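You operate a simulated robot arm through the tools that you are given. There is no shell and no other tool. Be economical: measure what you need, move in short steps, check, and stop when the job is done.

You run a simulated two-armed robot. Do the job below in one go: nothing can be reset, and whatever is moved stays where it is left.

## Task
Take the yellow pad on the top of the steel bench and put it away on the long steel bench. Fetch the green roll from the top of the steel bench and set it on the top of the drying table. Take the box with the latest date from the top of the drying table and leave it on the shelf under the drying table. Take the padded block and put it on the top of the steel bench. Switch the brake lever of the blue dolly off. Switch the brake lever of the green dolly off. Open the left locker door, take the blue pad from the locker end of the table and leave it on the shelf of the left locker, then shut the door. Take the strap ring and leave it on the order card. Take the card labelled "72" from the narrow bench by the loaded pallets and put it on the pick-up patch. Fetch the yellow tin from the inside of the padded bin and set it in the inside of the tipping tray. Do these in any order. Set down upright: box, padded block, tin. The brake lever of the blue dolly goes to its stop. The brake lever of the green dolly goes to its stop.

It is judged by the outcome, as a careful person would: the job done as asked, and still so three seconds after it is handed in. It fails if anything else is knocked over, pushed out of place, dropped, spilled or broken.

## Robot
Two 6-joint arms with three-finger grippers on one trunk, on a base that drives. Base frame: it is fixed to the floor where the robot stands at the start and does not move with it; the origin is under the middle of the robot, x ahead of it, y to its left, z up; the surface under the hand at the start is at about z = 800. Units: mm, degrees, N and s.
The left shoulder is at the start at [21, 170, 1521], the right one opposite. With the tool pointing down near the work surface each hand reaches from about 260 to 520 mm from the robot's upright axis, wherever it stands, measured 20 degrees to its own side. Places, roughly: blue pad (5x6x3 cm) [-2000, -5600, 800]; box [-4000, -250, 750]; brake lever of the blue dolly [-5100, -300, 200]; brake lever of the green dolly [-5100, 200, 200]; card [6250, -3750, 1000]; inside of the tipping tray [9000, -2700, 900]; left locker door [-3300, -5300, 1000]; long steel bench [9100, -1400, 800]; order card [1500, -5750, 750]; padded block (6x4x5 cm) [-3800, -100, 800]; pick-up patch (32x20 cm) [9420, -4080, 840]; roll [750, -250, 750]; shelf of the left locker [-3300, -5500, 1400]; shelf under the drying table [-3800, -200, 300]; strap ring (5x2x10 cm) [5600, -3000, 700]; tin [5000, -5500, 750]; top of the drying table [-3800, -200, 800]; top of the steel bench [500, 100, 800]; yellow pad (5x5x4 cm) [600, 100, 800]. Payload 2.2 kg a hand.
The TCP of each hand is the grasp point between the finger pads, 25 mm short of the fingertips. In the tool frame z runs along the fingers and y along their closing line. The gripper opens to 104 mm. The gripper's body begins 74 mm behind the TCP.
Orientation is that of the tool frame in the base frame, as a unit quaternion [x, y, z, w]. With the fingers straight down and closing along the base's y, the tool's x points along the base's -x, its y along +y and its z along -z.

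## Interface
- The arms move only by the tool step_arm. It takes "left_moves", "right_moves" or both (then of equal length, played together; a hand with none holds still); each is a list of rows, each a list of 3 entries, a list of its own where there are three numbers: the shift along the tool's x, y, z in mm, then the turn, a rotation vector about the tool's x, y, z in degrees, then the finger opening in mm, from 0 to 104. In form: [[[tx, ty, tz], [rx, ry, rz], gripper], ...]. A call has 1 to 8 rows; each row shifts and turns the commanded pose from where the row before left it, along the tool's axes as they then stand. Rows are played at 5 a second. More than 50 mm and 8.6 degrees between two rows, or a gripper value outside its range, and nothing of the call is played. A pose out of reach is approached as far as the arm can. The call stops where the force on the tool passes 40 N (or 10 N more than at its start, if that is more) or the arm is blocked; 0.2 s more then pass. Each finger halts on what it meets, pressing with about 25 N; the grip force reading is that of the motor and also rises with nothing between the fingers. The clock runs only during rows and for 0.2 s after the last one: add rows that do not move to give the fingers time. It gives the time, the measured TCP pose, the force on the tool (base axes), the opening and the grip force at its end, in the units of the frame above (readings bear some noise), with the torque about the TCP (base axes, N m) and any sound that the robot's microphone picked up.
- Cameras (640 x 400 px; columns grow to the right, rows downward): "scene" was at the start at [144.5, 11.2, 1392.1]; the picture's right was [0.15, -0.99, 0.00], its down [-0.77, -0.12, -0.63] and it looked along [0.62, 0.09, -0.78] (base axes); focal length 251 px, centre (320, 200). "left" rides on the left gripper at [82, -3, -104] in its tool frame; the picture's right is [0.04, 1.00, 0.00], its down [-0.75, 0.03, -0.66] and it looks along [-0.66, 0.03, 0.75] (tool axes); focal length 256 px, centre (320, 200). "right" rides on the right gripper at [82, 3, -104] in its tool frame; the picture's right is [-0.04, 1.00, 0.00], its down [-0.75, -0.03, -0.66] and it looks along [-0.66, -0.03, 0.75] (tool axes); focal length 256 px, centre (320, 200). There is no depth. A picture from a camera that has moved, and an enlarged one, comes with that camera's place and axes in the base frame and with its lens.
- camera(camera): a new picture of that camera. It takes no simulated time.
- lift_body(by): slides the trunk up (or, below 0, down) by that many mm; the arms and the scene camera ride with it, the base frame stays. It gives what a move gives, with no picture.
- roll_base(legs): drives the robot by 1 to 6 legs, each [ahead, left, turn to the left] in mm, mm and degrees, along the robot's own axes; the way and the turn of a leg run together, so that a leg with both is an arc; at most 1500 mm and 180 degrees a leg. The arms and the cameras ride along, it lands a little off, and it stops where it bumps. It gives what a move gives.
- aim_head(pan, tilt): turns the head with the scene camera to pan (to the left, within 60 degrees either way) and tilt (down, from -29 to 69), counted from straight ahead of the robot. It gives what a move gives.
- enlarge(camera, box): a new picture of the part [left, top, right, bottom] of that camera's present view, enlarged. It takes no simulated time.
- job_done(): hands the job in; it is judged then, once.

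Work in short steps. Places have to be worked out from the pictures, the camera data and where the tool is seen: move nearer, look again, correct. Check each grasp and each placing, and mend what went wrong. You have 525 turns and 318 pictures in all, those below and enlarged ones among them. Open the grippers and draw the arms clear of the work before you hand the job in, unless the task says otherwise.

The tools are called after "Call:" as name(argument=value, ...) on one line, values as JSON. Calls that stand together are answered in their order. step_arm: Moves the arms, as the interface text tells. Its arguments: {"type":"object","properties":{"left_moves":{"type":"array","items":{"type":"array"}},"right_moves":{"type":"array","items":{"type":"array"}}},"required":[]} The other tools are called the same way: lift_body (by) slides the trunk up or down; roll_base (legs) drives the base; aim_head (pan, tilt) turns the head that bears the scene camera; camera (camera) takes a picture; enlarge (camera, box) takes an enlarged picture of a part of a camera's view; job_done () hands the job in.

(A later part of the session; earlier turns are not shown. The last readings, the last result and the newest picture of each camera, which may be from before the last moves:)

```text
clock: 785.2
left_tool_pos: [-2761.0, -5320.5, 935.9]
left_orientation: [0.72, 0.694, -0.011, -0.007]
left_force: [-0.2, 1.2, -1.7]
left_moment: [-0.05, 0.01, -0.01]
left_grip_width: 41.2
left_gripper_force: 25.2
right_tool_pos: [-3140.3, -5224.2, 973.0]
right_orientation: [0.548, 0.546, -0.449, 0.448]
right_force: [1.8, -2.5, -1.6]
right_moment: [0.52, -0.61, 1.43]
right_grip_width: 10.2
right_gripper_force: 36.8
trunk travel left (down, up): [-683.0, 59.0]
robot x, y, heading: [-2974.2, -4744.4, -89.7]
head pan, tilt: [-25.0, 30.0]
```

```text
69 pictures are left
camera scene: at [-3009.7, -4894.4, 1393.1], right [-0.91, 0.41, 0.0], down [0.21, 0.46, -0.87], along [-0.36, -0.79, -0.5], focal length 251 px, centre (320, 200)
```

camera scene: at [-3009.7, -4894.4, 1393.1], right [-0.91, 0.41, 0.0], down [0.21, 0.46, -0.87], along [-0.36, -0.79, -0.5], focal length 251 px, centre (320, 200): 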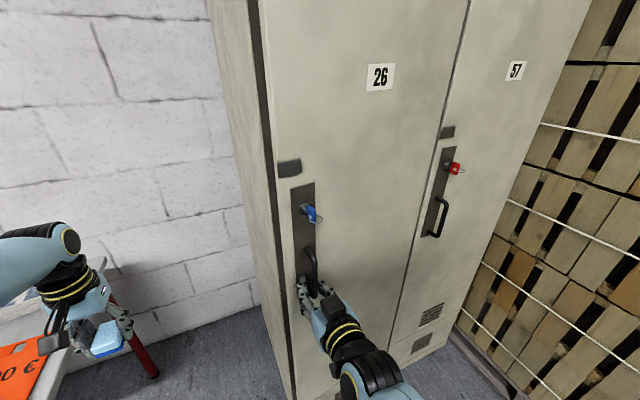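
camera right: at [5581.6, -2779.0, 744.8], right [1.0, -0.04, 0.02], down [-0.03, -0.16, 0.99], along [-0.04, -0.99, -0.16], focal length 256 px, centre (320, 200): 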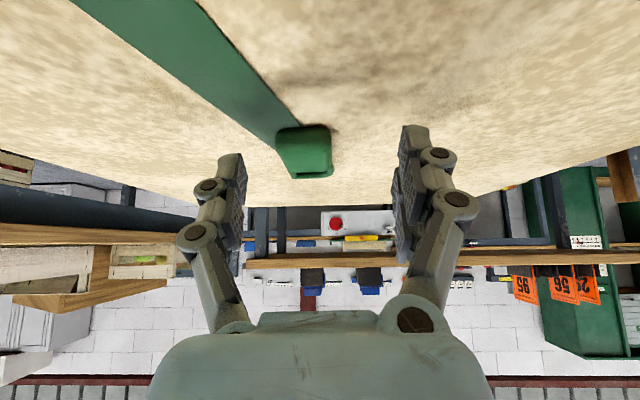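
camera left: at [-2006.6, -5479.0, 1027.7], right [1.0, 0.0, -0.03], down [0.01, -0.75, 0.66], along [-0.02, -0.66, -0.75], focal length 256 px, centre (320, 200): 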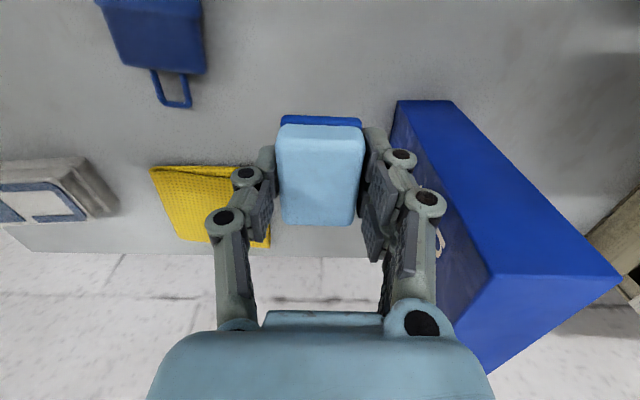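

The door is opening, with small forces. I follow the hinge arc with the base to about 35°.

Call:
roll_base(legs=[[-50, -12, 0], [-49, -18, 0], [-47, -26, 0]])

Call:
camera(camera="scene")

```text
clock: 786.7
left_tool_pos: [-2791.1, -5230.9, 937.4]
left_orientation: [0.723, 0.691, -0.011, -0.004]
left_force: [-0.7, 0.9, 0.8]
left_moment: [-0.09, -0.04, 0.0]
left_grip_width: 41.2
left_gripper_force: 25.4
right_tool_pos: [-3172.1, -5135.3, 974.3]
right_orientation: [0.548, 0.545, -0.45, 0.447]
right_force: [-4.1, -3.5, -15.2]
right_moment: [0.46, -0.42, 1.26]
right_grip_width: 18.2
right_gripper_force: 43.0
trunk travel left (down, up): [-683.0, 59.0]
robot x, y, heading: [-2993.5, -4654.9, -89.8]
head pan, tilt: [-25.0, 30.0]
stopped in leg 2: the force on the tool passed its limit at 50 N (the readings are from after the stop); the commanded pose is now the measured one
```

```text
68 pictures are left
camera scene: at [-3039.2, -4803.8, 1393.2], right [-0.91, 0.42, 0.0], down [0.21, 0.45, -0.87], along [-0.36, -0.79, -0.5], focal length 251 px, centre (320, 200)
```

scene: 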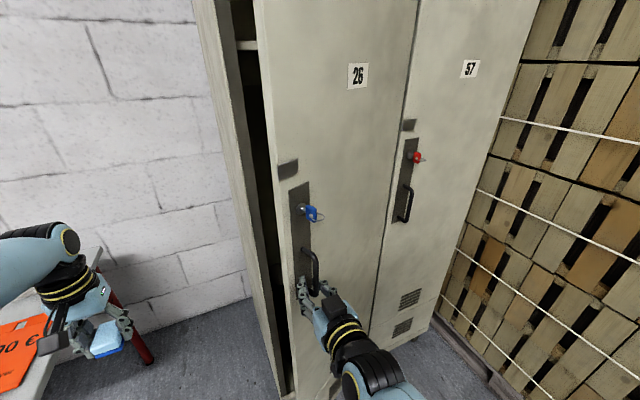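

The door is about 19° open with a clear gap. I release the bar, step back, and will push the door's free edge open from the inside with closed fingers.

Call:
step_arm(right_moves=[[[0, 0, 0], [0, 0, 0], 40], [[0, 0, 0], [0, 0, 0], 80], [[0, 0, 0], [0, 0, 0], 80], [[0, 0, -30], [0, 0, 0], 80], [[0, 0, -40], [0, 0, 0], 80]])

Call:
roll_base(legs=[[-40, 0, 0], [0, 135, 0]])

Call:
step_arm(right_moves=[[[0, 0, 0], [0, 0, 0], 20], [[0, 0, 0], [0, 0, 0], 0], [[0, 0, 0], [0, 0, 0], 0], [[0, 0, 40], [0, 0, 0], 0], [[0, 0, 30], [0, 0, 0], 0]])

Call:
camera(camera="scene")

```text
clock: 787.9
left_tool_pos: [-2787.8, -5233.0, 936.1]
left_orientation: [0.721, 0.692, -0.012, -0.006]
left_force: [0.2, 0.1, -0.7]
left_moment: [0.0, 0.03, 0.03]
left_grip_width: 41.4
left_gripper_force: 24.9
right_tool_pos: [-3177.2, -5076.9, 995.8]
right_orientation: [0.536, 0.546, -0.462, 0.448]
right_force: [0.4, -0.1, 0.3]
right_moment: [0.04, 0.0, 0.04]
right_grip_width: 80.1
right_gripper_force: 0.0
trunk travel left (down, up): [-683.0, 59.0]
robot x, y, heading: [-2995.9, -4652.6, -89.9]
head pan, tilt: [-25.0, 30.0]
```

```text
clock: 789.7
left_tool_pos: [-2650.9, -5192.3, 935.1]
left_orientation: [0.721, 0.693, -0.012, -0.006]
left_force: [0.5, -0.7, -1.6]
left_moment: [0.01, 0.02, -0.02]
left_grip_width: 41.2
left_gripper_force: 25.5
right_tool_pos: [-3038.9, -5034.7, 992.8]
right_orientation: [0.538, 0.549, -0.459, 0.446]
right_force: [-0.3, 0.0, -0.4]
right_moment: [0.02, -0.05, -0.04]
right_grip_width: 80.0
right_gripper_force: 0.0
trunk travel left (down, up): [-683.0, 59.0]
robot x, y, heading: [-2860.3, -4610.7, -89.5]
head pan, tilt: [-25.0, 30.0]
```

```text
clock: 790.9
left_tool_pos: [-2651.6, -5193.7, 936.4]
left_orientation: [0.721, 0.692, -0.012, -0.006]
left_force: [0.5, 0.6, -0.5]
left_moment: [-0.02, 0.0, -0.03]
left_grip_width: 41.3
left_gripper_force: 25.2
right_tool_pos: [-3038.7, -5101.5, 980.7]
right_orientation: [0.539, 0.548, -0.459, 0.445]
right_force: [0.0, -0.7, -0.6]
right_moment: [0.02, 0.02, 0.03]
right_grip_width: 0.0
right_gripper_force: 24.7
trunk travel left (down, up): [-683.0, 59.0]
robot x, y, heading: [-2862.4, -4612.2, -89.8]
head pan, tilt: [-25.0, 30.0]
```

```text
67 pictures are left
camera scene: at [-2899.0, -4766.8, 1393.0], right [-0.91, 0.42, 0.0], down [0.21, 0.45, -0.87], along [-0.36, -0.79, -0.5], focal length 251 px, centre (320, 200)
```

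scene: 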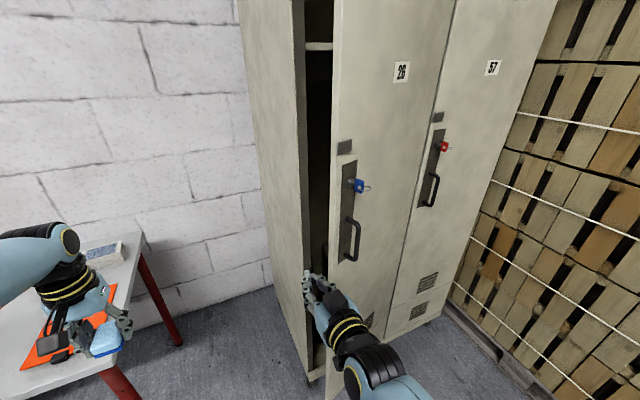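

The gap is in front of the fingers. I go in 50 mm and sweep right along the arc in small legs.

Call:
roll_base(legs=[[50, 0, 0], [0, -85, 0], [40, -30, 0]])

Call:
camera(camera="scene")

```text
clock: 792.5
left_tool_pos: [-2722.1, -5243.9, 936.0]
left_orientation: [0.723, 0.691, -0.012, -0.005]
left_force: [-0.9, 0.5, 0.2]
left_moment: [-0.04, -0.05, 0.0]
left_grip_width: 41.3
left_gripper_force: 25.4
right_tool_pos: [-3103.8, -5151.0, 979.9]
right_orientation: [0.539, 0.55, -0.457, 0.445]
right_force: [-1.4, 0.5, 0.0]
right_moment: [-0.05, 0.0, 0.04]
right_grip_width: 0.0
right_gripper_force: 25.4
trunk travel left (down, up): [-683.0, 59.0]
robot x, y, heading: [-2927.1, -4664.5, -89.5]
head pan, tilt: [-25.0, 30.0]
stopped in leg 2: the force on the tool passed its limit at 92 N (the readings are from after the stop); the commanded pose is now the measured one
```

```text
66 pictures are left
camera scene: at [-2968.3, -4816.2, 1393.0], right [-0.91, 0.42, 0.0], down [0.21, 0.45, -0.87], along [-0.36, -0.79, -0.5], focal length 251 px, centre (320, 200)
```

scene: 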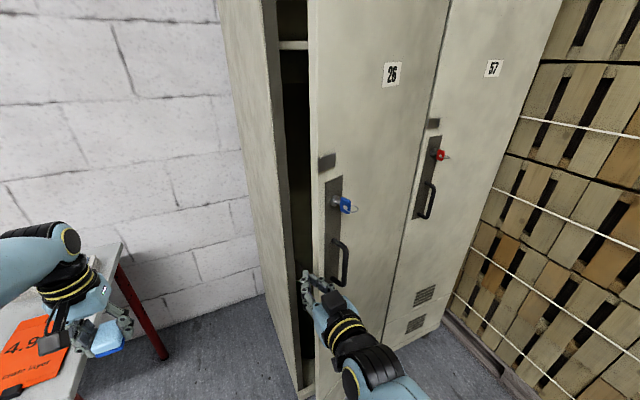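

Contact with the door edge spiked because the base moves fast. I push with the arm instead, slowly.

Call:
step_arm(right_moves=[[[0, -5, 0], [0, 0, 0], 0], [[0, -6, 0], [0, 0, 0], 0], [[0, -7, 0], [0, 0, 0], 0], [[0, -8, 0], [0, 0, 0], 0], [[0, -8, 0], [0, 0, 0], 0], [[0, -8, 0], [0, 0, 0], 0], [[0, -8, 0], [0, 0, 0], 0], [[0, -8, 0], [0, 0, 0], 0]])

Call:
camera(camera="scene")

```text
clock: 793.2
left_tool_pos: [-2714.9, -5239.5, 937.0]
left_orientation: [0.72, 0.694, -0.013, -0.007]
left_force: [-1.2, -0.4, 0.1]
left_moment: [-0.01, -0.02, 0.04]
left_grip_width: 41.1
left_gripper_force: 25.1
right_tool_pos: [-3105.2, -5150.1, 980.9]
right_orientation: [0.539, 0.55, -0.456, 0.447]
right_force: [27.0, 9.9, 9.1]
right_moment: [-0.11, 0.12, 0.11]
right_grip_width: 0.0
right_gripper_force: 25.1
trunk travel left (down, up): [-683.0, 59.0]
robot x, y, heading: [-2922.9, -4664.2, -89.3]
head pan, tilt: [-25.0, 30.0]
stopped in row 3 (right hand): the force on the tool passed its limit at 47 N (the readings are from after the stop); the commanded pose is now the measured one
```

```text
65 pictures are left
camera scene: at [-2961.3, -4814.5, 1393.5], right [-0.91, 0.41, 0.0], down [0.21, 0.45, -0.87], along [-0.36, -0.79, -0.5], focal length 251 px, centre (320, 200)
```

scene: 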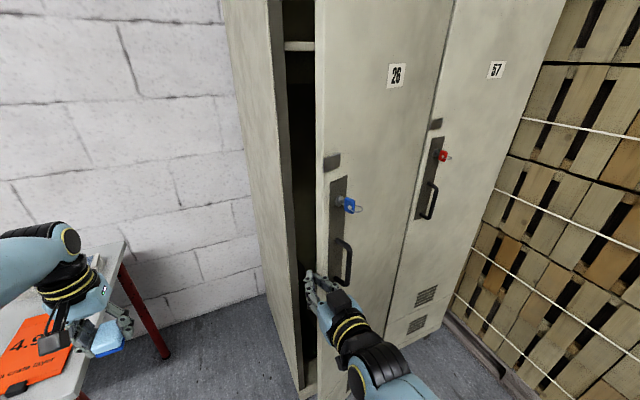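

I'm pressing the door's end face radially, so it can't turn. Better to re-grip the bar with the robot rotated to match the door's 19°, and pull again. I reposition.

Call:
step_arm(right_moves=[[[0, 10, 0], [0, 0, 0], 0], [[0, 5, -30], [0, 0, 0], 0], [[0, 0, -40], [0, 0, 0], 60], [[0, 0, 0], [0, 0, 0], 60]])

Call:
roll_base(legs=[[-130, 0, 0], [0, -278, 0], [0, 0, 18.5]])

Call:
step_arm(right_moves=[[[0, -10, 35], [0, 0, 0], 60], [[0, -5, 35], [0, 0, 0], 60], [[0, 0, 0], [0, 0, 0], 60]])

Call:
camera(camera="scene")

```text
clock: 794.2
left_tool_pos: [-2716.0, -5242.4, 935.4]
left_orientation: [0.721, 0.693, -0.012, -0.006]
left_force: [-0.4, 0.3, -0.6]
left_moment: [0.03, -0.02, 0.01]
left_grip_width: 41.1
left_gripper_force: 25.1
right_tool_pos: [-3103.0, -5091.5, 998.4]
right_orientation: [0.526, 0.555, -0.465, 0.446]
right_force: [0.4, 0.1, -0.1]
right_moment: [-0.03, -0.01, 0.02]
right_grip_width: 60.2
right_gripper_force: 0.0
trunk travel left (down, up): [-683.0, 59.0]
robot x, y, heading: [-2924.8, -4664.9, -89.4]
head pan, tilt: [-25.0, 30.0]
```

```text
clock: 798.1
left_tool_pos: [-2819.4, -5015.2, 936.5]
left_orientation: [0.596, 0.803, -0.013, -0.004]
left_force: [0.2, -0.1, 0.0]
left_moment: [0.01, 0.0, -0.03]
left_grip_width: 41.1
left_gripper_force: 24.7
right_tool_pos: [-3236.8, -4991.9, 993.1]
right_orientation: [0.43, 0.638, -0.382, 0.512]
right_force: [-0.1, -0.3, -0.9]
right_moment: [-0.01, 0.01, -0.01]
right_grip_width: 59.7
right_gripper_force: 0.1
trunk travel left (down, up): [-683.0, 59.0]
robot x, y, heading: [-3206.3, -4543.0, -70.4]
head pan, tilt: [-25.0, 30.0]
```

```text
clock: 798.9
left_tool_pos: [-2819.4, -5015.6, 935.2]
left_orientation: [0.596, 0.803, -0.013, -0.003]
left_force: [-0.3, 0.2, 0.4]
left_moment: [0.02, -0.04, 0.03]
left_grip_width: 41.4
left_gripper_force: 25.1
right_tool_pos: [-3228.7, -5060.6, 980.2]
right_orientation: [0.429, 0.638, -0.381, 0.513]
right_force: [1.0, 0.6, 0.5]
right_moment: [0.02, 0.02, 0.0]
right_grip_width: 60.0
right_gripper_force: 0.1
trunk travel left (down, up): [-683.0, 59.0]
robot x, y, heading: [-3205.6, -4537.3, -70.7]
head pan, tilt: [-25.0, 30.0]
```

```text
64 pictures are left
camera scene: at [-3191.9, -4692.1, 1393.2], right [-1.0, 0.1, 0.0], down [0.05, 0.5, -0.87], along [-0.08, -0.86, -0.5], focal length 251 px, centre (320, 200)
```

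scene: 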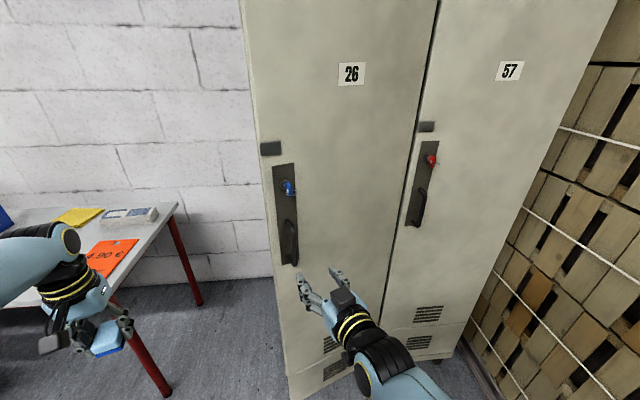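

The door drifted to about 11°, putting the handle at [-3164,-5188]. I adjust the base to square up with it, 70 mm off.

Call:
roll_base(legs=[[0, 94, 0], [0, 0, -8], [104, 15, 0]])

Call:
camera(camera="scene")

```text
clock: 801.4
left_tool_pos: [-2766.3, -5130.6, 935.9]
left_orientation: [0.65, 0.76, -0.013, -0.005]
left_force: [-0.8, -0.1, 0.3]
left_moment: [0.01, 0.01, 0.0]
left_grip_width: 41.3
left_gripper_force: 24.7
right_tool_pos: [-3176.0, -5120.4, 979.4]
right_orientation: [0.473, 0.607, -0.417, 0.484]
right_force: [-0.6, -1.2, 0.3]
right_moment: [-0.01, 0.01, 0.01]
right_grip_width: 59.8
right_gripper_force: 0.0
trunk travel left (down, up): [-683.0, 59.0]
robot x, y, heading: [-3085.3, -4606.4, -78.5]
head pan, tilt: [-25.0, 30.0]
```

```text
63 pictures are left
camera scene: at [-3089.8, -4760.0, 1393.0], right [-0.97, 0.23, 0.0], down [0.12, 0.49, -0.87], along [-0.2, -0.84, -0.5], focal length 251 px, centre (320, 200)
```

scene: 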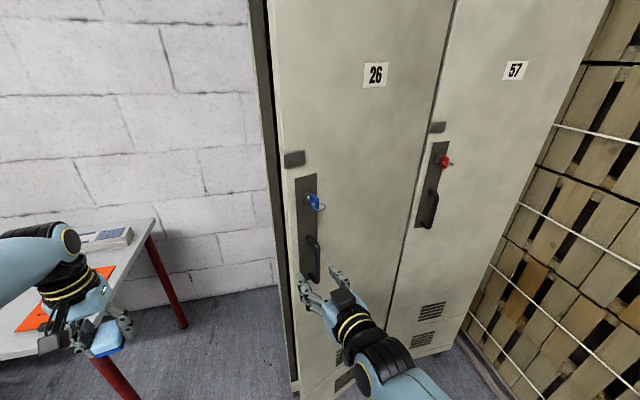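

Call:
step_arm(right_moves=[[[0, -3, 25], [0, 0, 0], 60], [[0, -3, 25], [0, 0, 0], 60], [[0, 0, 14], [0, 0, 0], 60], [[0, 0, 0], [0, 0, 0], 30], [[0, 0, 0], [0, 0, 0], 12], [[0, 0, 0], [0, 0, 0], 8], [[0, 0, 0], [0, 0, 0], 8]])

Call:
enlarge(camera="scene", box=[260, 170, 380, 330])

```text
clock: 803.0
left_tool_pos: [-2762.5, -5129.3, 936.2]
left_orientation: [0.65, 0.76, -0.014, -0.007]
left_force: [-0.5, 0.1, -0.3]
left_moment: [-0.02, 0.0, -0.02]
left_grip_width: 41.1
left_gripper_force: 25.0
right_tool_pos: [-3164.3, -5180.5, 969.7]
right_orientation: [0.472, 0.609, -0.415, 0.484]
right_force: [27.8, 8.6, -4.2]
right_moment: [0.41, -0.38, 0.65]
right_grip_width: 28.4
right_gripper_force: 15.0
trunk travel left (down, up): [-683.0, 59.0]
robot x, y, heading: [-3083.1, -4601.4, -78.6]
head pan, tilt: [-25.0, 30.0]
```

```text
2.50 times, centred on (320, 250) of scene
camera zoom: at [-3085.9, -4758.3, 1393.2], right [-0.97, 0.23, 0.0], down [0.11, 0.49, -0.87], along [-0.2, -0.84, -0.5], focal length 628 px, centre (320, 75)
```

zoom: 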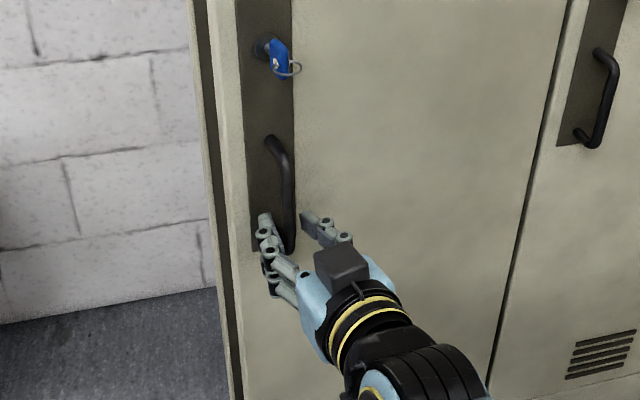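

The fingers are at the bar's lower mounting. I open, raise 28, and close again mid-bar.

Call:
step_arm(right_moves=[[[0, 0, 0], [0, 0, 0], 50], [[0, 0, -5], [0, 0, 0], 60], [[0, 0, 0], [0, 0, 0], 60]])

Call:
lift_body(by=30)

Call:
step_arm(right_moves=[[[0, 0, 3], [0, 0, 0], 40], [[0, 0, 0], [0, 0, 0], 20], [[0, 0, 0], [0, 0, 0], 8], [[0, 0, 0], [0, 0, 0], 5], [[0, 0, 0], [0, 0, 0], 5]])

```text
clock: 803.8
left_tool_pos: [-2766.3, -5130.3, 936.8]
left_orientation: [0.651, 0.759, -0.012, -0.005]
left_force: [-0.4, 0.0, -1.0]
left_moment: [0.0, 0.01, -0.01]
left_grip_width: 41.1
left_gripper_force: 25.0
right_tool_pos: [-3171.2, -5176.6, 969.3]
right_orientation: [0.473, 0.607, -0.416, 0.484]
right_force: [-1.9, -0.1, -0.4]
right_moment: [0.01, 0.01, 0.02]
right_grip_width: 59.8
right_gripper_force: 0.1
trunk travel left (down, up): [-683.0, 59.0]
robot x, y, heading: [-3080.8, -4601.5, -78.6]
head pan, tilt: [-25.0, 30.0]
```

```text
clock: 804.5
left_tool_pos: [-2764.7, -5130.3, 966.6]
left_orientation: [0.65, 0.76, -0.013, -0.005]
left_force: [-0.3, 0.2, 0.0]
left_moment: [-0.02, -0.05, -0.03]
left_grip_width: 41.3
left_gripper_force: 24.6
right_tool_pos: [-3171.6, -5177.9, 999.1]
right_orientation: [0.473, 0.607, -0.416, 0.485]
right_force: [-0.3, 0.5, 1.0]
right_moment: [0.0, 0.03, -0.02]
right_grip_width: 59.8
right_gripper_force: 0.0
trunk travel left (down, up): [-713.0, 29.0]
robot x, y, heading: [-3081.6, -4603.6, -78.3]
head pan, tilt: [-25.0, 30.0]
```

```text
clock: 805.7
left_tool_pos: [-2762.8, -5128.4, 965.2]
left_orientation: [0.649, 0.76, -0.015, -0.006]
left_force: [1.2, 0.4, -0.9]
left_moment: [0.01, 0.01, 0.01]
left_grip_width: 41.2
left_gripper_force: 24.6
right_tool_pos: [-3165.0, -5179.0, 997.6]
right_orientation: [0.472, 0.608, -0.416, 0.484]
right_force: [31.3, 11.3, -5.6]
right_moment: [0.22, -0.67, 0.32]
right_grip_width: 24.9
right_gripper_force: 14.8
trunk travel left (down, up): [-713.0, 29.0]
robot x, y, heading: [-3076.7, -4601.7, -78.7]
head pan, tilt: [-25.0, 30.0]
```

The bar is about 7 mm east of centre. I shift the hand +7 and close fully.

Call:
step_arm(right_moves=[[[0, 4, 0], [0, 0, 0], 20], [[0, 4, 0], [0, 0, 0], 10], [[0, 2, 0], [0, 0, 0], 3], [[0, 0, 0], [0, 0, 0], 0], [[0, 0, 0], [0, 0, 0], 0]])

```text
clock: 806.9
left_tool_pos: [-2763.1, -5129.4, 967.3]
left_orientation: [0.65, 0.76, -0.014, -0.005]
left_force: [-0.4, -0.2, 0.1]
left_moment: [0.05, 0.0, -0.01]
left_grip_width: 41.4
left_gripper_force: 25.0
right_tool_pos: [-3157.4, -5177.8, 998.9]
right_orientation: [0.473, 0.607, -0.416, 0.485]
right_force: [20.4, 7.2, 2.0]
right_moment: [0.55, -1.25, 0.11]
right_grip_width: 5.8
right_gripper_force: 33.7
trunk travel left (down, up): [-713.0, 29.0]
robot x, y, heading: [-3084.0, -4604.4, -78.3]
head pan, tilt: [-25.0, 30.0]
```

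Gripped. I pull along the arc in small legs to about 36°.

Call:
roll_base(legs=[[-40, -5, 0], [-40, -8, 0], [-40, -13, 0], [-40, -18, 0]])

Call:
camera(camera="scene")

```text
clock: 808.4
left_tool_pos: [-2797.5, -5054.3, 966.6]
left_orientation: [0.652, 0.758, -0.011, -0.003]
left_force: [0.2, 1.6, -0.9]
left_moment: [-0.08, -0.07, -0.01]
left_grip_width: 41.5
left_gripper_force: 25.2
right_tool_pos: [-3199.7, -5102.4, 999.4]
right_orientation: [0.472, 0.606, -0.421, 0.482]
right_force: [-2.9, 1.3, -9.3]
right_moment: [0.19, -0.36, 0.02]
right_grip_width: 6.2
right_gripper_force: 31.0
trunk travel left (down, up): [-713.0, 29.0]
robot x, y, heading: [-3112.3, -4532.8, -78.9]
head pan, tilt: [-25.0, 30.0]
stopped in leg 2: the force on the tool passed its limit at 43 N (the readings are from after the stop); the commanded pose is now the measured one
```

```text
61 pictures are left
camera scene: at [-3122.6, -4681.9, 1423.3], right [-0.97, 0.24, 0.0], down [0.12, 0.48, -0.87], along [-0.2, -0.84, -0.5], focal length 251 px, centre (320, 200)
```

scene: 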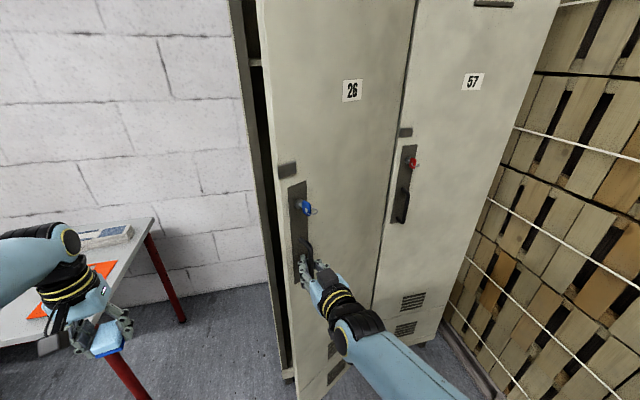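

The bar follows (about 24° now). I continue along the arc.

Call:
roll_base(legs=[[-38, -12, 0], [-36, -15, 0], [-35, -19, 0]])

Call:
roll_base(legs=[[-33, -22, 0]])

Call:
camera(camera="scene")

```text
clock: 810.0
left_tool_pos: [-2855.4, -5018.8, 967.6]
left_orientation: [0.667, 0.745, -0.013, -0.005]
left_force: [-0.2, -0.6, -0.8]
left_moment: [-0.02, -0.01, 0.0]
left_grip_width: 41.5
left_gripper_force: 24.7
right_tool_pos: [-3253.4, -5051.4, 1001.6]
right_orientation: [0.486, 0.594, -0.429, 0.477]
right_force: [9.8, 13.9, 7.5]
right_moment: [-0.36, -1.31, -0.62]
right_grip_width: 1.7
right_gripper_force: 29.9
trunk travel left (down, up): [-713.0, 29.0]
robot x, y, heading: [-3150.5, -4479.6, -81.0]
head pan, tilt: [-25.0, 30.0]
stopped in leg 3: the force on the tool passed its limit at 47 N (the readings are from after the stop); the commanded pose is now the measured one
```

```text
clock: 810.8
left_tool_pos: [-2865.5, -5019.8, 965.7]
left_orientation: [0.669, 0.743, -0.012, -0.005]
left_force: [-0.7, -0.1, -0.6]
left_moment: [0.03, -0.02, -0.05]
left_grip_width: 41.6
left_gripper_force: 24.7
right_tool_pos: [-3258.2, -5047.1, 1000.6]
right_orientation: [0.49, 0.59, -0.427, 0.478]
right_force: [11.3, 13.0, 4.8]
right_moment: [-0.6, -0.83, -0.22]
right_grip_width: 1.1
right_gripper_force: 29.3
trunk travel left (down, up): [-713.0, 29.0]
robot x, y, heading: [-3157.6, -4483.3, -81.2]
head pan, tilt: [-25.0, 30.0]
stopped in leg 1: the force on the tool passed its limit at 47 N (the readings are from after the stop); the commanded pose is now the measured one
```

```text
60 pictures are left
camera scene: at [-3171.5, -4633.6, 1423.4], right [-0.96, 0.28, 0.0], down [0.14, 0.48, -0.87], along [-0.24, -0.83, -0.5], focal length 251 px, centre (320, 200)
```

scene: 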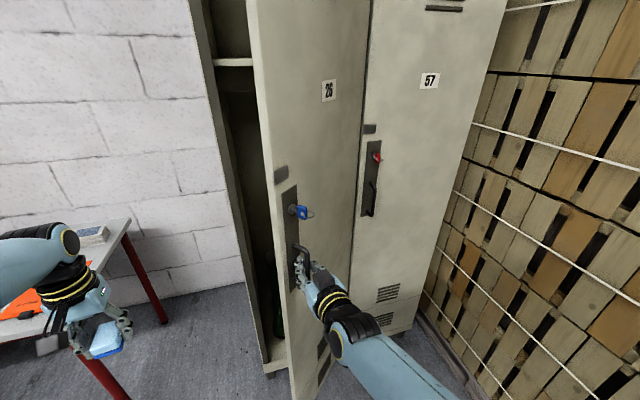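

The door is about 35° open. I release, back off, straighten to face south, and come in east of the door edge to push it from inside.

Call:
step_arm(right_moves=[[[0, 0, 0], [0, 0, 0], 50], [[0, 0, 0], [0, 0, 0], 70], [[0, 0, -20], [0, 0, 0], 70], [[0, 0, -30], [0, 0, 0], 70]])

Call:
roll_base(legs=[[-70, 0, 0], [0, 0, -8.8], [0, 260, 0]])

Call:
step_arm(right_moves=[[[0, 0, 0], [0, 0, 0], 30], [[0, 0, 0], [0, 0, 0], 0], [[0, 0, 0], [0, 0, 0], 0]])

Call:
camera(camera="scene")

```text
clock: 811.8
left_tool_pos: [-2865.2, -5019.5, 965.9]
left_orientation: [0.67, 0.742, -0.012, -0.005]
left_force: [-0.4, 0.0, -0.3]
left_moment: [-0.06, 0.02, 0.01]
left_grip_width: 41.2
left_gripper_force: 24.9
right_tool_pos: [-3267.8, -4998.7, 1009.4]
right_orientation: [0.489, 0.592, -0.427, 0.477]
right_force: [-0.2, 0.6, 0.6]
right_moment: [0.01, 0.0, -0.01]
right_grip_width: 69.6
right_gripper_force: 0.1
trunk travel left (down, up): [-713.0, 29.0]
robot x, y, heading: [-3156.5, -4477.9, -81.5]
head pan, tilt: [-25.0, 30.0]
```

```text
clock: 812.5
left_tool_pos: [-2868.1, -5023.7, 964.7]
left_orientation: [0.671, 0.742, -0.01, -0.006]
left_force: [0.0, 0.0, -0.9]
left_moment: [0.0, 0.02, 0.0]
left_grip_width: 41.3
left_gripper_force: 24.9
right_tool_pos: [-3272.1, -4997.7, 1008.2]
right_orientation: [0.491, 0.591, -0.428, 0.476]
right_force: [-0.9, -0.2, 0.9]
right_moment: [0.02, 0.02, 0.0]
right_grip_width: 70.1
right_gripper_force: 0.0
trunk travel left (down, up): [-713.0, 29.0]
robot x, y, heading: [-3154.6, -4478.2, -81.5]
head pan, tilt: [-25.0, 30.0]
stopped in leg 1: the robot was blocked; the commanded pose is now the measured one
```

```text
clock: 813.3
left_tool_pos: [-2870.3, -5022.9, 965.2]
left_orientation: [0.671, 0.741, -0.011, -0.006]
left_force: [-0.6, 0.6, -0.6]
left_moment: [-0.04, 0.05, 0.02]
left_grip_width: 41.6
left_gripper_force: 25.1
right_tool_pos: [-3272.0, -4998.3, 1008.0]
right_orientation: [0.491, 0.591, -0.428, 0.476]
right_force: [-0.1, -1.0, -0.3]
right_moment: [-0.03, 0.0, -0.01]
right_grip_width: 0.0
right_gripper_force: 24.5
trunk travel left (down, up): [-713.0, 29.0]
robot x, y, heading: [-3155.1, -4478.6, -81.7]
head pan, tilt: [-25.0, 30.0]
```

```text
59 pictures are left
camera scene: at [-3173.8, -4635.6, 1423.1], right [-0.96, 0.29, 0.0], down [0.14, 0.48, -0.87], along [-0.25, -0.83, -0.5], focal length 251 px, centre (320, 200)
```

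scene: 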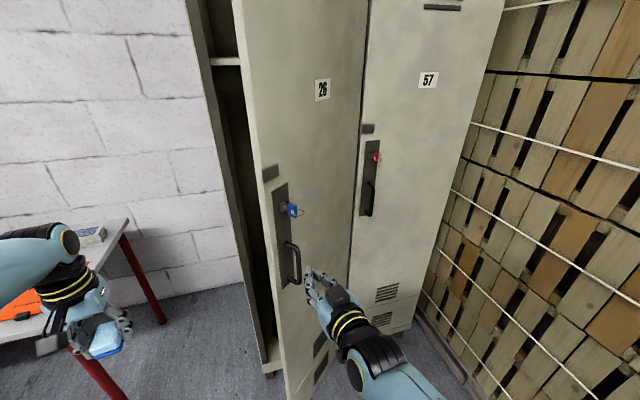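

The bin behind me blocks backing further. I retract the hand and slide east at constant y instead.

Call:
step_arm(right_moves=[[[0, 0, -40], [0, 0, 0], 0], [[0, 0, -30], [0, 0, 0], 0], [[0, 0, 0], [0, 0, 0], 0]])

Call:
roll_base(legs=[[45, 270, 0], [0, 0, -8.3]])

Call:
camera(camera="scene")

```text
clock: 814.1
left_tool_pos: [-2867.9, -5021.9, 965.4]
left_orientation: [0.671, 0.742, -0.011, -0.006]
left_force: [0.4, 0.4, 0.6]
left_moment: [0.02, 0.0, 0.0]
left_grip_width: 41.2
left_gripper_force: 25.2
right_tool_pos: [-3282.9, -4931.9, 1021.3]
right_orientation: [0.491, 0.591, -0.428, 0.475]
right_force: [0.1, 0.3, -0.2]
right_moment: [-0.01, 0.03, -0.02]
right_grip_width: 0.0
right_gripper_force: 24.4
trunk travel left (down, up): [-713.0, 29.0]
robot x, y, heading: [-3157.4, -4483.6, -81.9]
head pan, tilt: [-25.0, 30.0]
```

```text
clock: 814.8
left_tool_pos: [-2865.1, -5023.1, 964.5]
left_orientation: [0.67, 0.742, -0.012, -0.006]
left_force: [-0.3, -0.4, -0.2]
left_moment: [-0.01, 0.01, 0.01]
left_grip_width: 40.9
left_gripper_force: 24.8
right_tool_pos: [-3279.9, -4932.8, 1020.5]
right_orientation: [0.491, 0.591, -0.428, 0.475]
right_force: [0.6, 0.0, 0.0]
right_moment: [0.0, 0.0, -0.05]
right_grip_width: 0.1
right_gripper_force: 25.2
trunk travel left (down, up): [-713.0, 29.0]
robot x, y, heading: [-3155.6, -4481.3, -81.5]
head pan, tilt: [-25.0, 30.0]
stopped in leg 1: the robot was blocked; the commanded pose is now the measured one
```

```text
58 pictures are left
camera scene: at [-3171.2, -4636.4, 1423.1], right [-0.96, 0.28, 0.0], down [0.14, 0.48, -0.87], along [-0.25, -0.83, -0.5], focal length 251 px, centre (320, 200)
```

scene: 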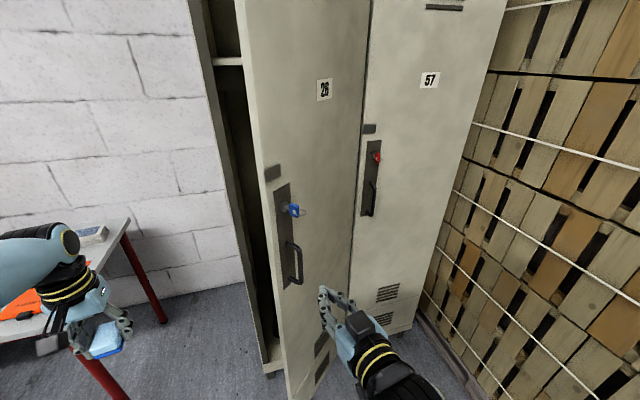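

Call:
roll_base(legs=[[40, 0, 0], [35, 270, 0], [0, 0, -8.3]])

Call:
camera(camera="scene")

```text
clock: 817.8
left_tool_pos: [-2666.3, -5101.2, 965.0]
left_orientation: [0.722, 0.692, -0.01, -0.007]
left_force: [0.8, 1.0, -0.5]
left_moment: [0.01, 0.01, 0.04]
left_grip_width: 41.5
left_gripper_force: 24.9
right_tool_pos: [-3063.2, -4952.1, 1020.6]
right_orientation: [0.532, 0.555, -0.46, 0.444]
right_force: [-0.4, -0.2, -0.7]
right_moment: [0.0, 0.01, 0.03]
right_grip_width: 0.1
right_gripper_force: 24.7
trunk travel left (down, up): [-713.0, 29.0]
robot x, y, heading: [-2876.6, -4522.8, -89.7]
head pan, tilt: [-25.0, 30.0]
```

```text
57 pictures are left
camera scene: at [-2914.2, -4675.2, 1423.1], right [-0.91, 0.42, 0.0], down [0.21, 0.45, -0.87], along [-0.36, -0.79, -0.5], focal length 251 px, centre (320, 200)
```

scene: 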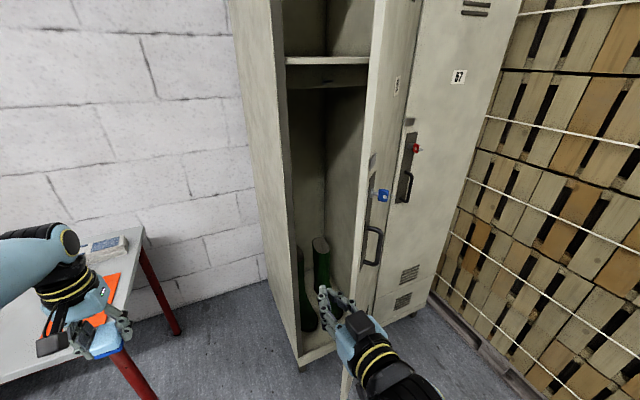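

The door is about 33° open and the interior is visible (shelf at z≈1400). I move the closed hand in past the edge, then push west slowly with the arm.

Call:
roll_base(legs=[[120, 0, 0]])

Call:
step_arm(right_moves=[[[0, -25, 0], [0, 0, 0], 0], [[0, -25, 0], [0, 0, 0], 0], [[0, -12, 0], [0, 0, 0], 0], [[0, -10, 0], [0, 0, 0], 0], [[0, -10, 0], [0, 0, 0], 0], [[0, -10, 0], [0, 0, 0], 0], [[0, -10, 0], [0, 0, 0], 0], [[0, -10, 0], [0, 0, 0], 0]])

Call:
camera(camera="scene")

```text
clock: 819.0
left_tool_pos: [-2668.0, -5219.3, 965.4]
left_orientation: [0.723, 0.69, -0.01, -0.007]
left_force: [0.1, -0.2, -0.6]
left_moment: [0.01, 0.01, 0.01]
left_grip_width: 41.2
left_gripper_force: 25.0
right_tool_pos: [-3064.7, -5069.9, 1021.5]
right_orientation: [0.533, 0.554, -0.461, 0.443]
right_force: [0.9, -0.6, -0.4]
right_moment: [0.02, 0.0, 0.04]
right_grip_width: 0.2
right_gripper_force: 25.0
trunk travel left (down, up): [-713.0, 29.0]
robot x, y, heading: [-2876.6, -4640.5, -89.9]
head pan, tilt: [-25.0, 30.0]
```

```text
clock: 820.6
left_tool_pos: [-2664.1, -5216.2, 966.8]
left_orientation: [0.722, 0.692, -0.011, -0.007]
left_force: [-0.1, -0.9, -0.6]
left_moment: [-0.01, -0.01, 0.03]
left_grip_width: 41.3
left_gripper_force: 24.8
right_tool_pos: [-3158.6, -5064.4, 1024.3]
right_orientation: [0.535, 0.555, -0.459, 0.442]
right_force: [22.1, 17.4, 9.3]
right_moment: [-0.03, 0.23, -0.64]
right_grip_width: 0.0
right_gripper_force: 25.1
trunk travel left (down, up): [-713.0, 29.0]
robot x, y, heading: [-2873.4, -4639.8, -89.9]
head pan, tilt: [-25.0, 30.0]
stopped in row 7 (right hand): the force on the tool passed its limit at 48 N (the readings are from after the stop); the commanded pose is now the measured one
```

```text
56 pictures are left
camera scene: at [-2909.8, -4788.6, 1423.8], right [-0.91, 0.42, 0.0], down [0.21, 0.45, -0.87], along [-0.36, -0.79, -0.5], focal length 251 px, centre (320, 200)
```

scene: 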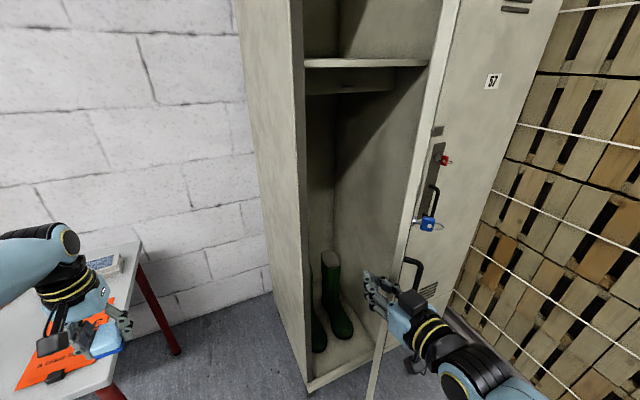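

The gripper body, not the fingers, is catching the door's end. I ease off, pull back so only the fingertips sit behind the edge, and push along the tangent (west and north).

Call:
step_arm(right_moves=[[[0, 25, 0], [0, 0, 0], 0], [[0, 10, -30], [0, 0, 0], 0], [[0, 0, -22], [0, 0, 0], 0], [[0, -15, 0], [0, 0, 0], 0], [[0, -15, 0], [0, 0, 0], 0], [[0, -10, 0], [0, 0, 0], 0], [[0, -8, -6], [0, 0, 0], 0], [[0, -8, -6], [0, 0, 0], 0]])

Call:
enlarge(camera="scene", box=[330, 180, 470, 330])

```text
clock: 822.4
left_tool_pos: [-2666.4, -5217.4, 966.7]
left_orientation: [0.723, 0.691, -0.01, -0.007]
left_force: [0.8, -0.3, -0.2]
left_moment: [-0.01, -0.01, -0.01]
left_grip_width: 41.6
left_gripper_force: 24.6
right_tool_pos: [-3184.5, -5004.3, 1033.2]
right_orientation: [0.535, 0.555, -0.458, 0.442]
right_force: [-0.4, 0.3, -0.5]
right_moment: [-0.02, -0.02, -0.05]
right_grip_width: 0.1
right_gripper_force: 25.6
trunk travel left (down, up): [-713.0, 29.0]
robot x, y, heading: [-2874.0, -4638.3, -89.8]
head pan, tilt: [-25.0, 30.0]
```

```text
2.67 times, centred on (400, 255) of scene
camera zoom: at [-2913.8, -4792.0, 1423.1], right [-0.91, 0.42, 0.0], down [0.21, 0.45, -0.87], along [-0.36, -0.79, -0.5], focal length 670 px, centre (107, 53)
```

zoom: 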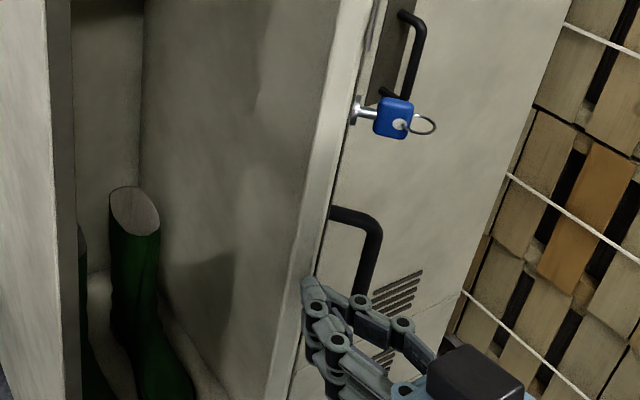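

The edge is at about [-3175,-5035], so the tip is just outside it. I step east 35, in 40, then push west/north.

Call:
step_arm(right_moves=[[[0, 35, 0], [0, 0, 0], 0], [[0, 5, 35], [0, 0, 0], 0], [[0, -12, 0], [0, 0, 0], 0], [[0, -10, 0], [0, 0, 0], 0], [[0, -8, -4], [0, 0, 0], 0], [[0, -8, -8], [0, 0, 0], 0], [[0, -8, -8], [0, 0, 0], 0], [[0, -8, -8], [0, 0, 0], 0]])

Call:
enlarge(camera="scene", box=[330, 180, 470, 330])

```text
clock: 824.2
left_tool_pos: [-2667.3, -5218.4, 965.9]
left_orientation: [0.722, 0.692, -0.011, -0.006]
left_force: [0.2, 0.8, -0.3]
left_moment: [0.01, 0.03, -0.04]
left_grip_width: 41.3
left_gripper_force: 24.8
right_tool_pos: [-3197.0, -5010.0, 1033.7]
right_orientation: [0.536, 0.555, -0.459, 0.442]
right_force: [2.5, 2.3, -2.5]
right_moment: [0.02, -0.03, -0.02]
right_grip_width: 0.0
right_gripper_force: 25.2
trunk travel left (down, up): [-713.0, 29.0]
robot x, y, heading: [-2876.4, -4638.7, -89.6]
head pan, tilt: [-25.0, 30.0]
```

```text
2.67 times, centred on (400, 255) of scene
camera zoom: at [-2913.5, -4791.3, 1423.2], right [-0.91, 0.42, 0.0], down [0.21, 0.45, -0.87], along [-0.36, -0.79, -0.5], focal length 670 px, centre (107, 53)
```

zoom: 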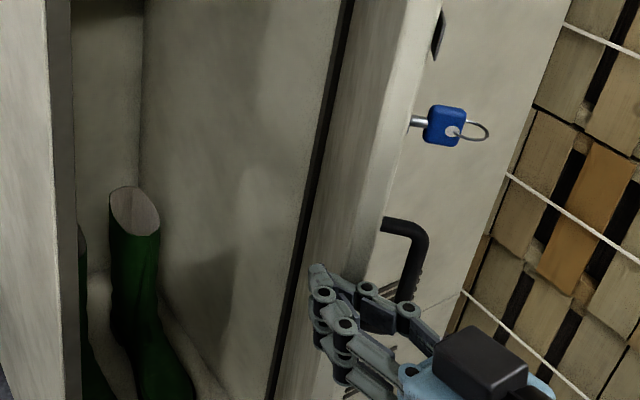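

It's working: the door swings further and the finger is on its inner face with little force. I continue along the arc.

Call:
step_arm(right_moves=[[[0, -10, -6], [0, 0, 0], 0], [[0, -10, -6], [0, 0, 0], 0], [[0, -10, -6], [0, 0, 0], 0], [[0, -10, -5], [0, 0, 0], 0], [[0, -10, -5], [0, 0, 0], 0], [[0, -10, -4], [0, 0, 0], 0], [[0, -10, -4], [0, 0, 0], 0], [[0, -10, -3], [0, 0, 0], 0]])

Call:
camera(camera="scene")

```text
clock: 825.0
left_tool_pos: [-2664.8, -5215.3, 967.5]
left_orientation: [0.722, 0.691, -0.012, -0.008]
left_force: [0.5, 0.3, 0.1]
left_moment: [0.01, -0.03, 0.02]
left_grip_width: 41.3
left_gripper_force: 25.2
right_tool_pos: [-3220.4, -4989.6, 1034.4]
right_orientation: [0.538, 0.557, -0.455, 0.438]
right_force: [11.0, 13.6, 6.5]
right_moment: [-0.11, 0.11, 0.03]
right_grip_width: 0.0
right_gripper_force: 25.1
trunk travel left (down, up): [-713.0, 29.0]
robot x, y, heading: [-2876.6, -4637.6, -89.7]
head pan, tilt: [-25.0, 30.0]
stopped in row 3 (right hand): the force on the tool passed its limit at 45 N (the readings are from after the stop); the commanded pose is now the measured one
```

```text
53 pictures are left
camera scene: at [-2911.2, -4788.7, 1423.7], right [-0.91, 0.42, 0.0], down [0.21, 0.45, -0.87], along [-0.36, -0.79, -0.5], focal length 251 px, centre (320, 200)
```

scene: 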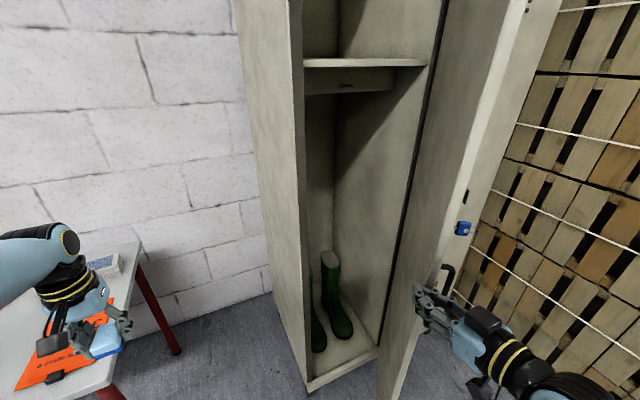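

The door is about 43° by the hand's position. I continue pushing with small base legs along the tangent.

Call:
roll_base(legs=[[-22, -20, 0], [-20, -22, 0], [-18, -24, 0], [-16, -25, 0], [-14, -27, 0], [-12, -28, 0]])

Call:
camera(camera="scene")

```text
clock: 828.0
left_tool_pos: [-2808.9, -5115.9, 964.5]
left_orientation: [0.721, 0.693, -0.011, -0.008]
left_force: [0.0, 0.6, -0.7]
left_moment: [0.04, 0.04, 0.02]
left_grip_width: 41.4
left_gripper_force: 25.2
right_tool_pos: [-3365.2, -4892.9, 1032.8]
right_orientation: [0.538, 0.558, -0.455, 0.439]
right_force: [-0.4, -0.2, 1.8]
right_moment: [0.02, 0.0, -0.05]
right_grip_width: 0.0
right_gripper_force: 25.2
trunk travel left (down, up): [-713.0, 29.0]
robot x, y, heading: [-3021.6, -4537.9, -89.8]
head pan, tilt: [-25.0, 30.0]
```

```text
52 pictures are left
camera scene: at [-3055.5, -4691.3, 1423.0], right [-0.91, 0.42, 0.0], down [0.21, 0.46, -0.87], along [-0.36, -0.79, -0.5], focal length 251 px, centre (320, 200)
```

scene: 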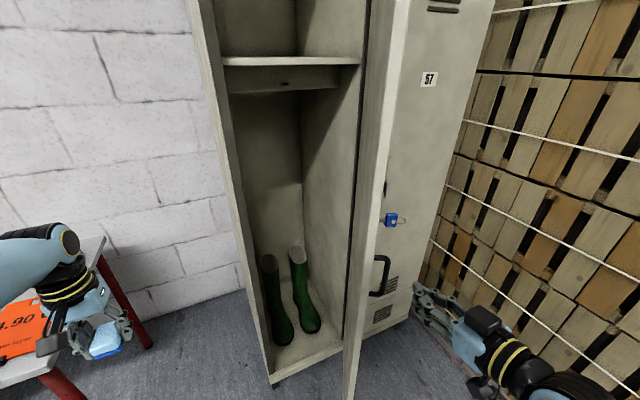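

The finger slipped past the edge (door ≈50°). I go around again, deeper this time, and follow the edge's arc to 90°.

Call:
roll_base(legs=[[0, 150, 0], [90, 0, 0]])

Call:
roll_base(legs=[[0, -20, 0], [-25, -36, 0], [-23, -36, 0], [-18, -40, 0], [-17, -42, 0]])

Call:
camera(camera="scene")

```text
clock: 830.1
left_tool_pos: [-2660.6, -5208.6, 965.8]
left_orientation: [0.723, 0.691, -0.009, -0.007]
left_force: [-0.2, -0.7, -1.4]
left_moment: [0.01, 0.0, 0.0]
left_grip_width: 41.3
left_gripper_force: 24.6
right_tool_pos: [-3217.2, -4983.3, 1032.3]
right_orientation: [0.54, 0.557, -0.455, 0.437]
right_force: [0.3, -0.7, 0.2]
right_moment: [-0.01, 0.02, -0.01]
right_grip_width: 0.0
right_gripper_force: 24.5
trunk travel left (down, up): [-713.0, 29.0]
robot x, y, heading: [-2867.0, -4626.5, -90.2]
head pan, tilt: [-25.0, 30.0]
```

```text
clock: 832.9
left_tool_pos: [-2832.6, -5123.9, 965.1]
left_orientation: [0.723, 0.691, -0.011, -0.006]
left_force: [0.2, -0.2, -0.6]
left_moment: [-0.01, 0.03, 0.0]
left_grip_width: 41.4
left_gripper_force: 24.9
right_tool_pos: [-3388.5, -4899.2, 1033.8]
right_orientation: [0.538, 0.558, -0.454, 0.439]
right_force: [0.6, 0.6, -0.7]
right_moment: [0.01, 0.03, 0.0]
right_grip_width: 0.0
right_gripper_force: 24.7
trunk travel left (down, up): [-713.0, 29.0]
robot x, y, heading: [-3042.3, -4549.6, -89.8]
head pan, tilt: [-25.0, 30.0]
```

```text
51 pictures are left
camera scene: at [-3079.3, -4697.9, 1423.2], right [-0.91, 0.42, 0.0], down [0.21, 0.45, -0.87], along [-0.36, -0.79, -0.5], focal length 251 px, centre (320, 200)
```

scene: 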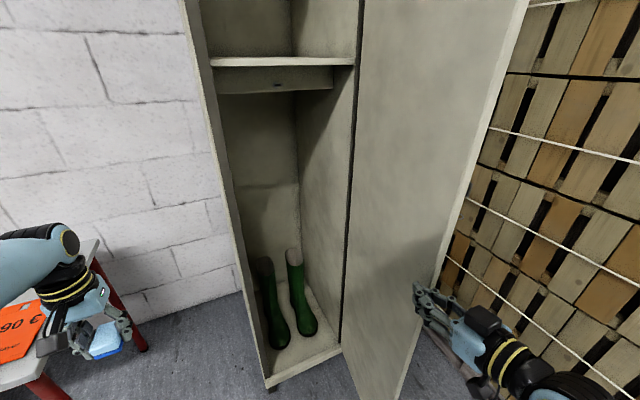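

About 64° now, with the hand still behind the edge. I continue to ~90°.

Call:
roll_base(legs=[[-16, -42, 0], [-12, -44, 0], [-9, -45, 0], [-4, -46, 0], [0, -46, 0], [4, -46, 0]])

Call:
camera(camera="scene")

```text
clock: 836.3
left_tool_pos: [-3100.9, -5085.2, 965.6]
left_orientation: [0.723, 0.691, -0.009, -0.007]
left_force: [-0.5, 0.5, 0.3]
left_moment: [-0.02, 0.0, 0.0]
left_grip_width: 41.2
left_gripper_force: 24.8
right_tool_pos: [-3657.1, -4859.2, 1033.3]
right_orientation: [0.539, 0.557, -0.454, 0.439]
right_force: [-0.4, 1.4, 0.2]
right_moment: [-0.03, -0.01, 0.0]
right_grip_width: 0.0
right_gripper_force: 24.8
trunk travel left (down, up): [-713.0, 29.0]
robot x, y, heading: [-3310.4, -4508.8, -90.1]
head pan, tilt: [-25.0, 30.0]
```

```text
50 pictures are left
camera scene: at [-3347.7, -4659.5, 1423.2], right [-0.91, 0.42, 0.0], down [0.21, 0.45, -0.87], along [-0.37, -0.79, -0.5], focal length 251 px, centre (320, 200)
```

scene: 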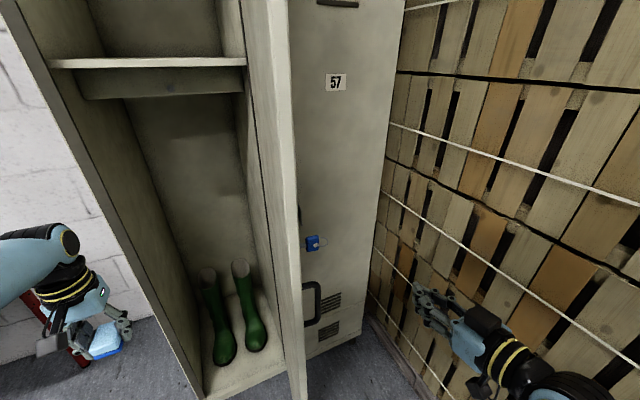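

The door is at about 70° and stays. My left hand can't reach in past the door from here, but the right can, so I'll pass the pad over via the table edge. I retract the right hand clear of the door and go back to the table.

Call:
step_arm(right_moves=[[[0, 0, -40], [0, 0, 0], 0], [[0, 0, -40], [0, 0, 0], 0], [[0, 0, -30], [0, 0, 0], 40], [[0, 0, 0], [0, 0, 0], 90]])

Call:
roll_base(legs=[[0, 815, 0], [200, 0, 0]])

Call:
lift_body(by=-150)

Call:
camera(camera="left")

```text
clock: 837.3
left_tool_pos: [-3101.0, -5086.6, 964.3]
left_orientation: [0.722, 0.691, -0.01, -0.006]
left_force: [0.6, 0.5, -0.4]
left_moment: [0.03, 0.0, -0.02]
left_grip_width: 41.2
left_gripper_force: 25.3
right_tool_pos: [-3656.8, -4754.2, 1053.2]
right_orientation: [0.539, 0.557, -0.455, 0.438]
right_force: [0.2, -0.2, 0.3]
right_moment: [0.0, 0.01, -0.03]
right_grip_width: 72.1
right_gripper_force: 0.1
trunk travel left (down, up): [-713.0, 29.0]
robot x, y, heading: [-3305.2, -4507.8, -90.1]
head pan, tilt: [-25.0, 30.0]
```

```text
clock: 839.7
left_tool_pos: [-2752.9, -5063.0, 963.1]
left_orientation: [0.675, 0.737, -0.01, -0.008]
left_force: [0.8, 0.0, -0.3]
left_moment: [0.01, 0.04, 0.05]
left_grip_width: 41.4
left_gripper_force: 24.8
right_tool_pos: [-3347.1, -4810.5, 1055.2]
right_orientation: [0.499, 0.591, -0.426, 0.469]
right_force: [0.6, 0.5, 0.6]
right_moment: [-0.02, 0.03, -0.01]
right_grip_width: 90.1
right_gripper_force: 0.0
trunk travel left (down, up): [-713.0, 29.0]
robot x, y, heading: [-3034.7, -4520.5, -82.3]
head pan, tilt: [-25.0, 30.0]
stopped in leg 1: the robot was blocked; the commanded pose is now the measured one
```

```text
clock: 841.4
left_tool_pos: [-2751.6, -5064.8, 813.7]
left_orientation: [0.676, 0.737, -0.008, -0.007]
left_force: [-0.4, 0.1, -0.7]
left_moment: [-0.01, 0.0, 0.03]
left_grip_width: 41.3
left_gripper_force: 25.4
right_tool_pos: [-3346.4, -4812.5, 905.5]
right_orientation: [0.5, 0.591, -0.426, 0.468]
right_force: [0.5, 0.8, -0.2]
right_moment: [0.0, 0.01, -0.02]
right_grip_width: 90.0
right_gripper_force: 0.1
trunk travel left (down, up): [-563.0, 179.0]
robot x, y, heading: [-3036.6, -4522.7, -82.4]
head pan, tilt: [-25.0, 30.0]
```

```text
49 pictures are left
camera left: at [-2759.3, -4983.1, 918.1], right [0.99, 0.13, -0.02], down [0.11, -0.75, 0.66], along [0.07, -0.65, -0.75], focal length 256 px, centre (320, 200)
```

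left: 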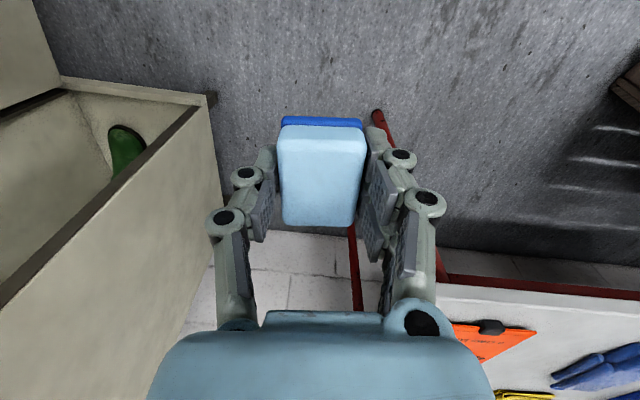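

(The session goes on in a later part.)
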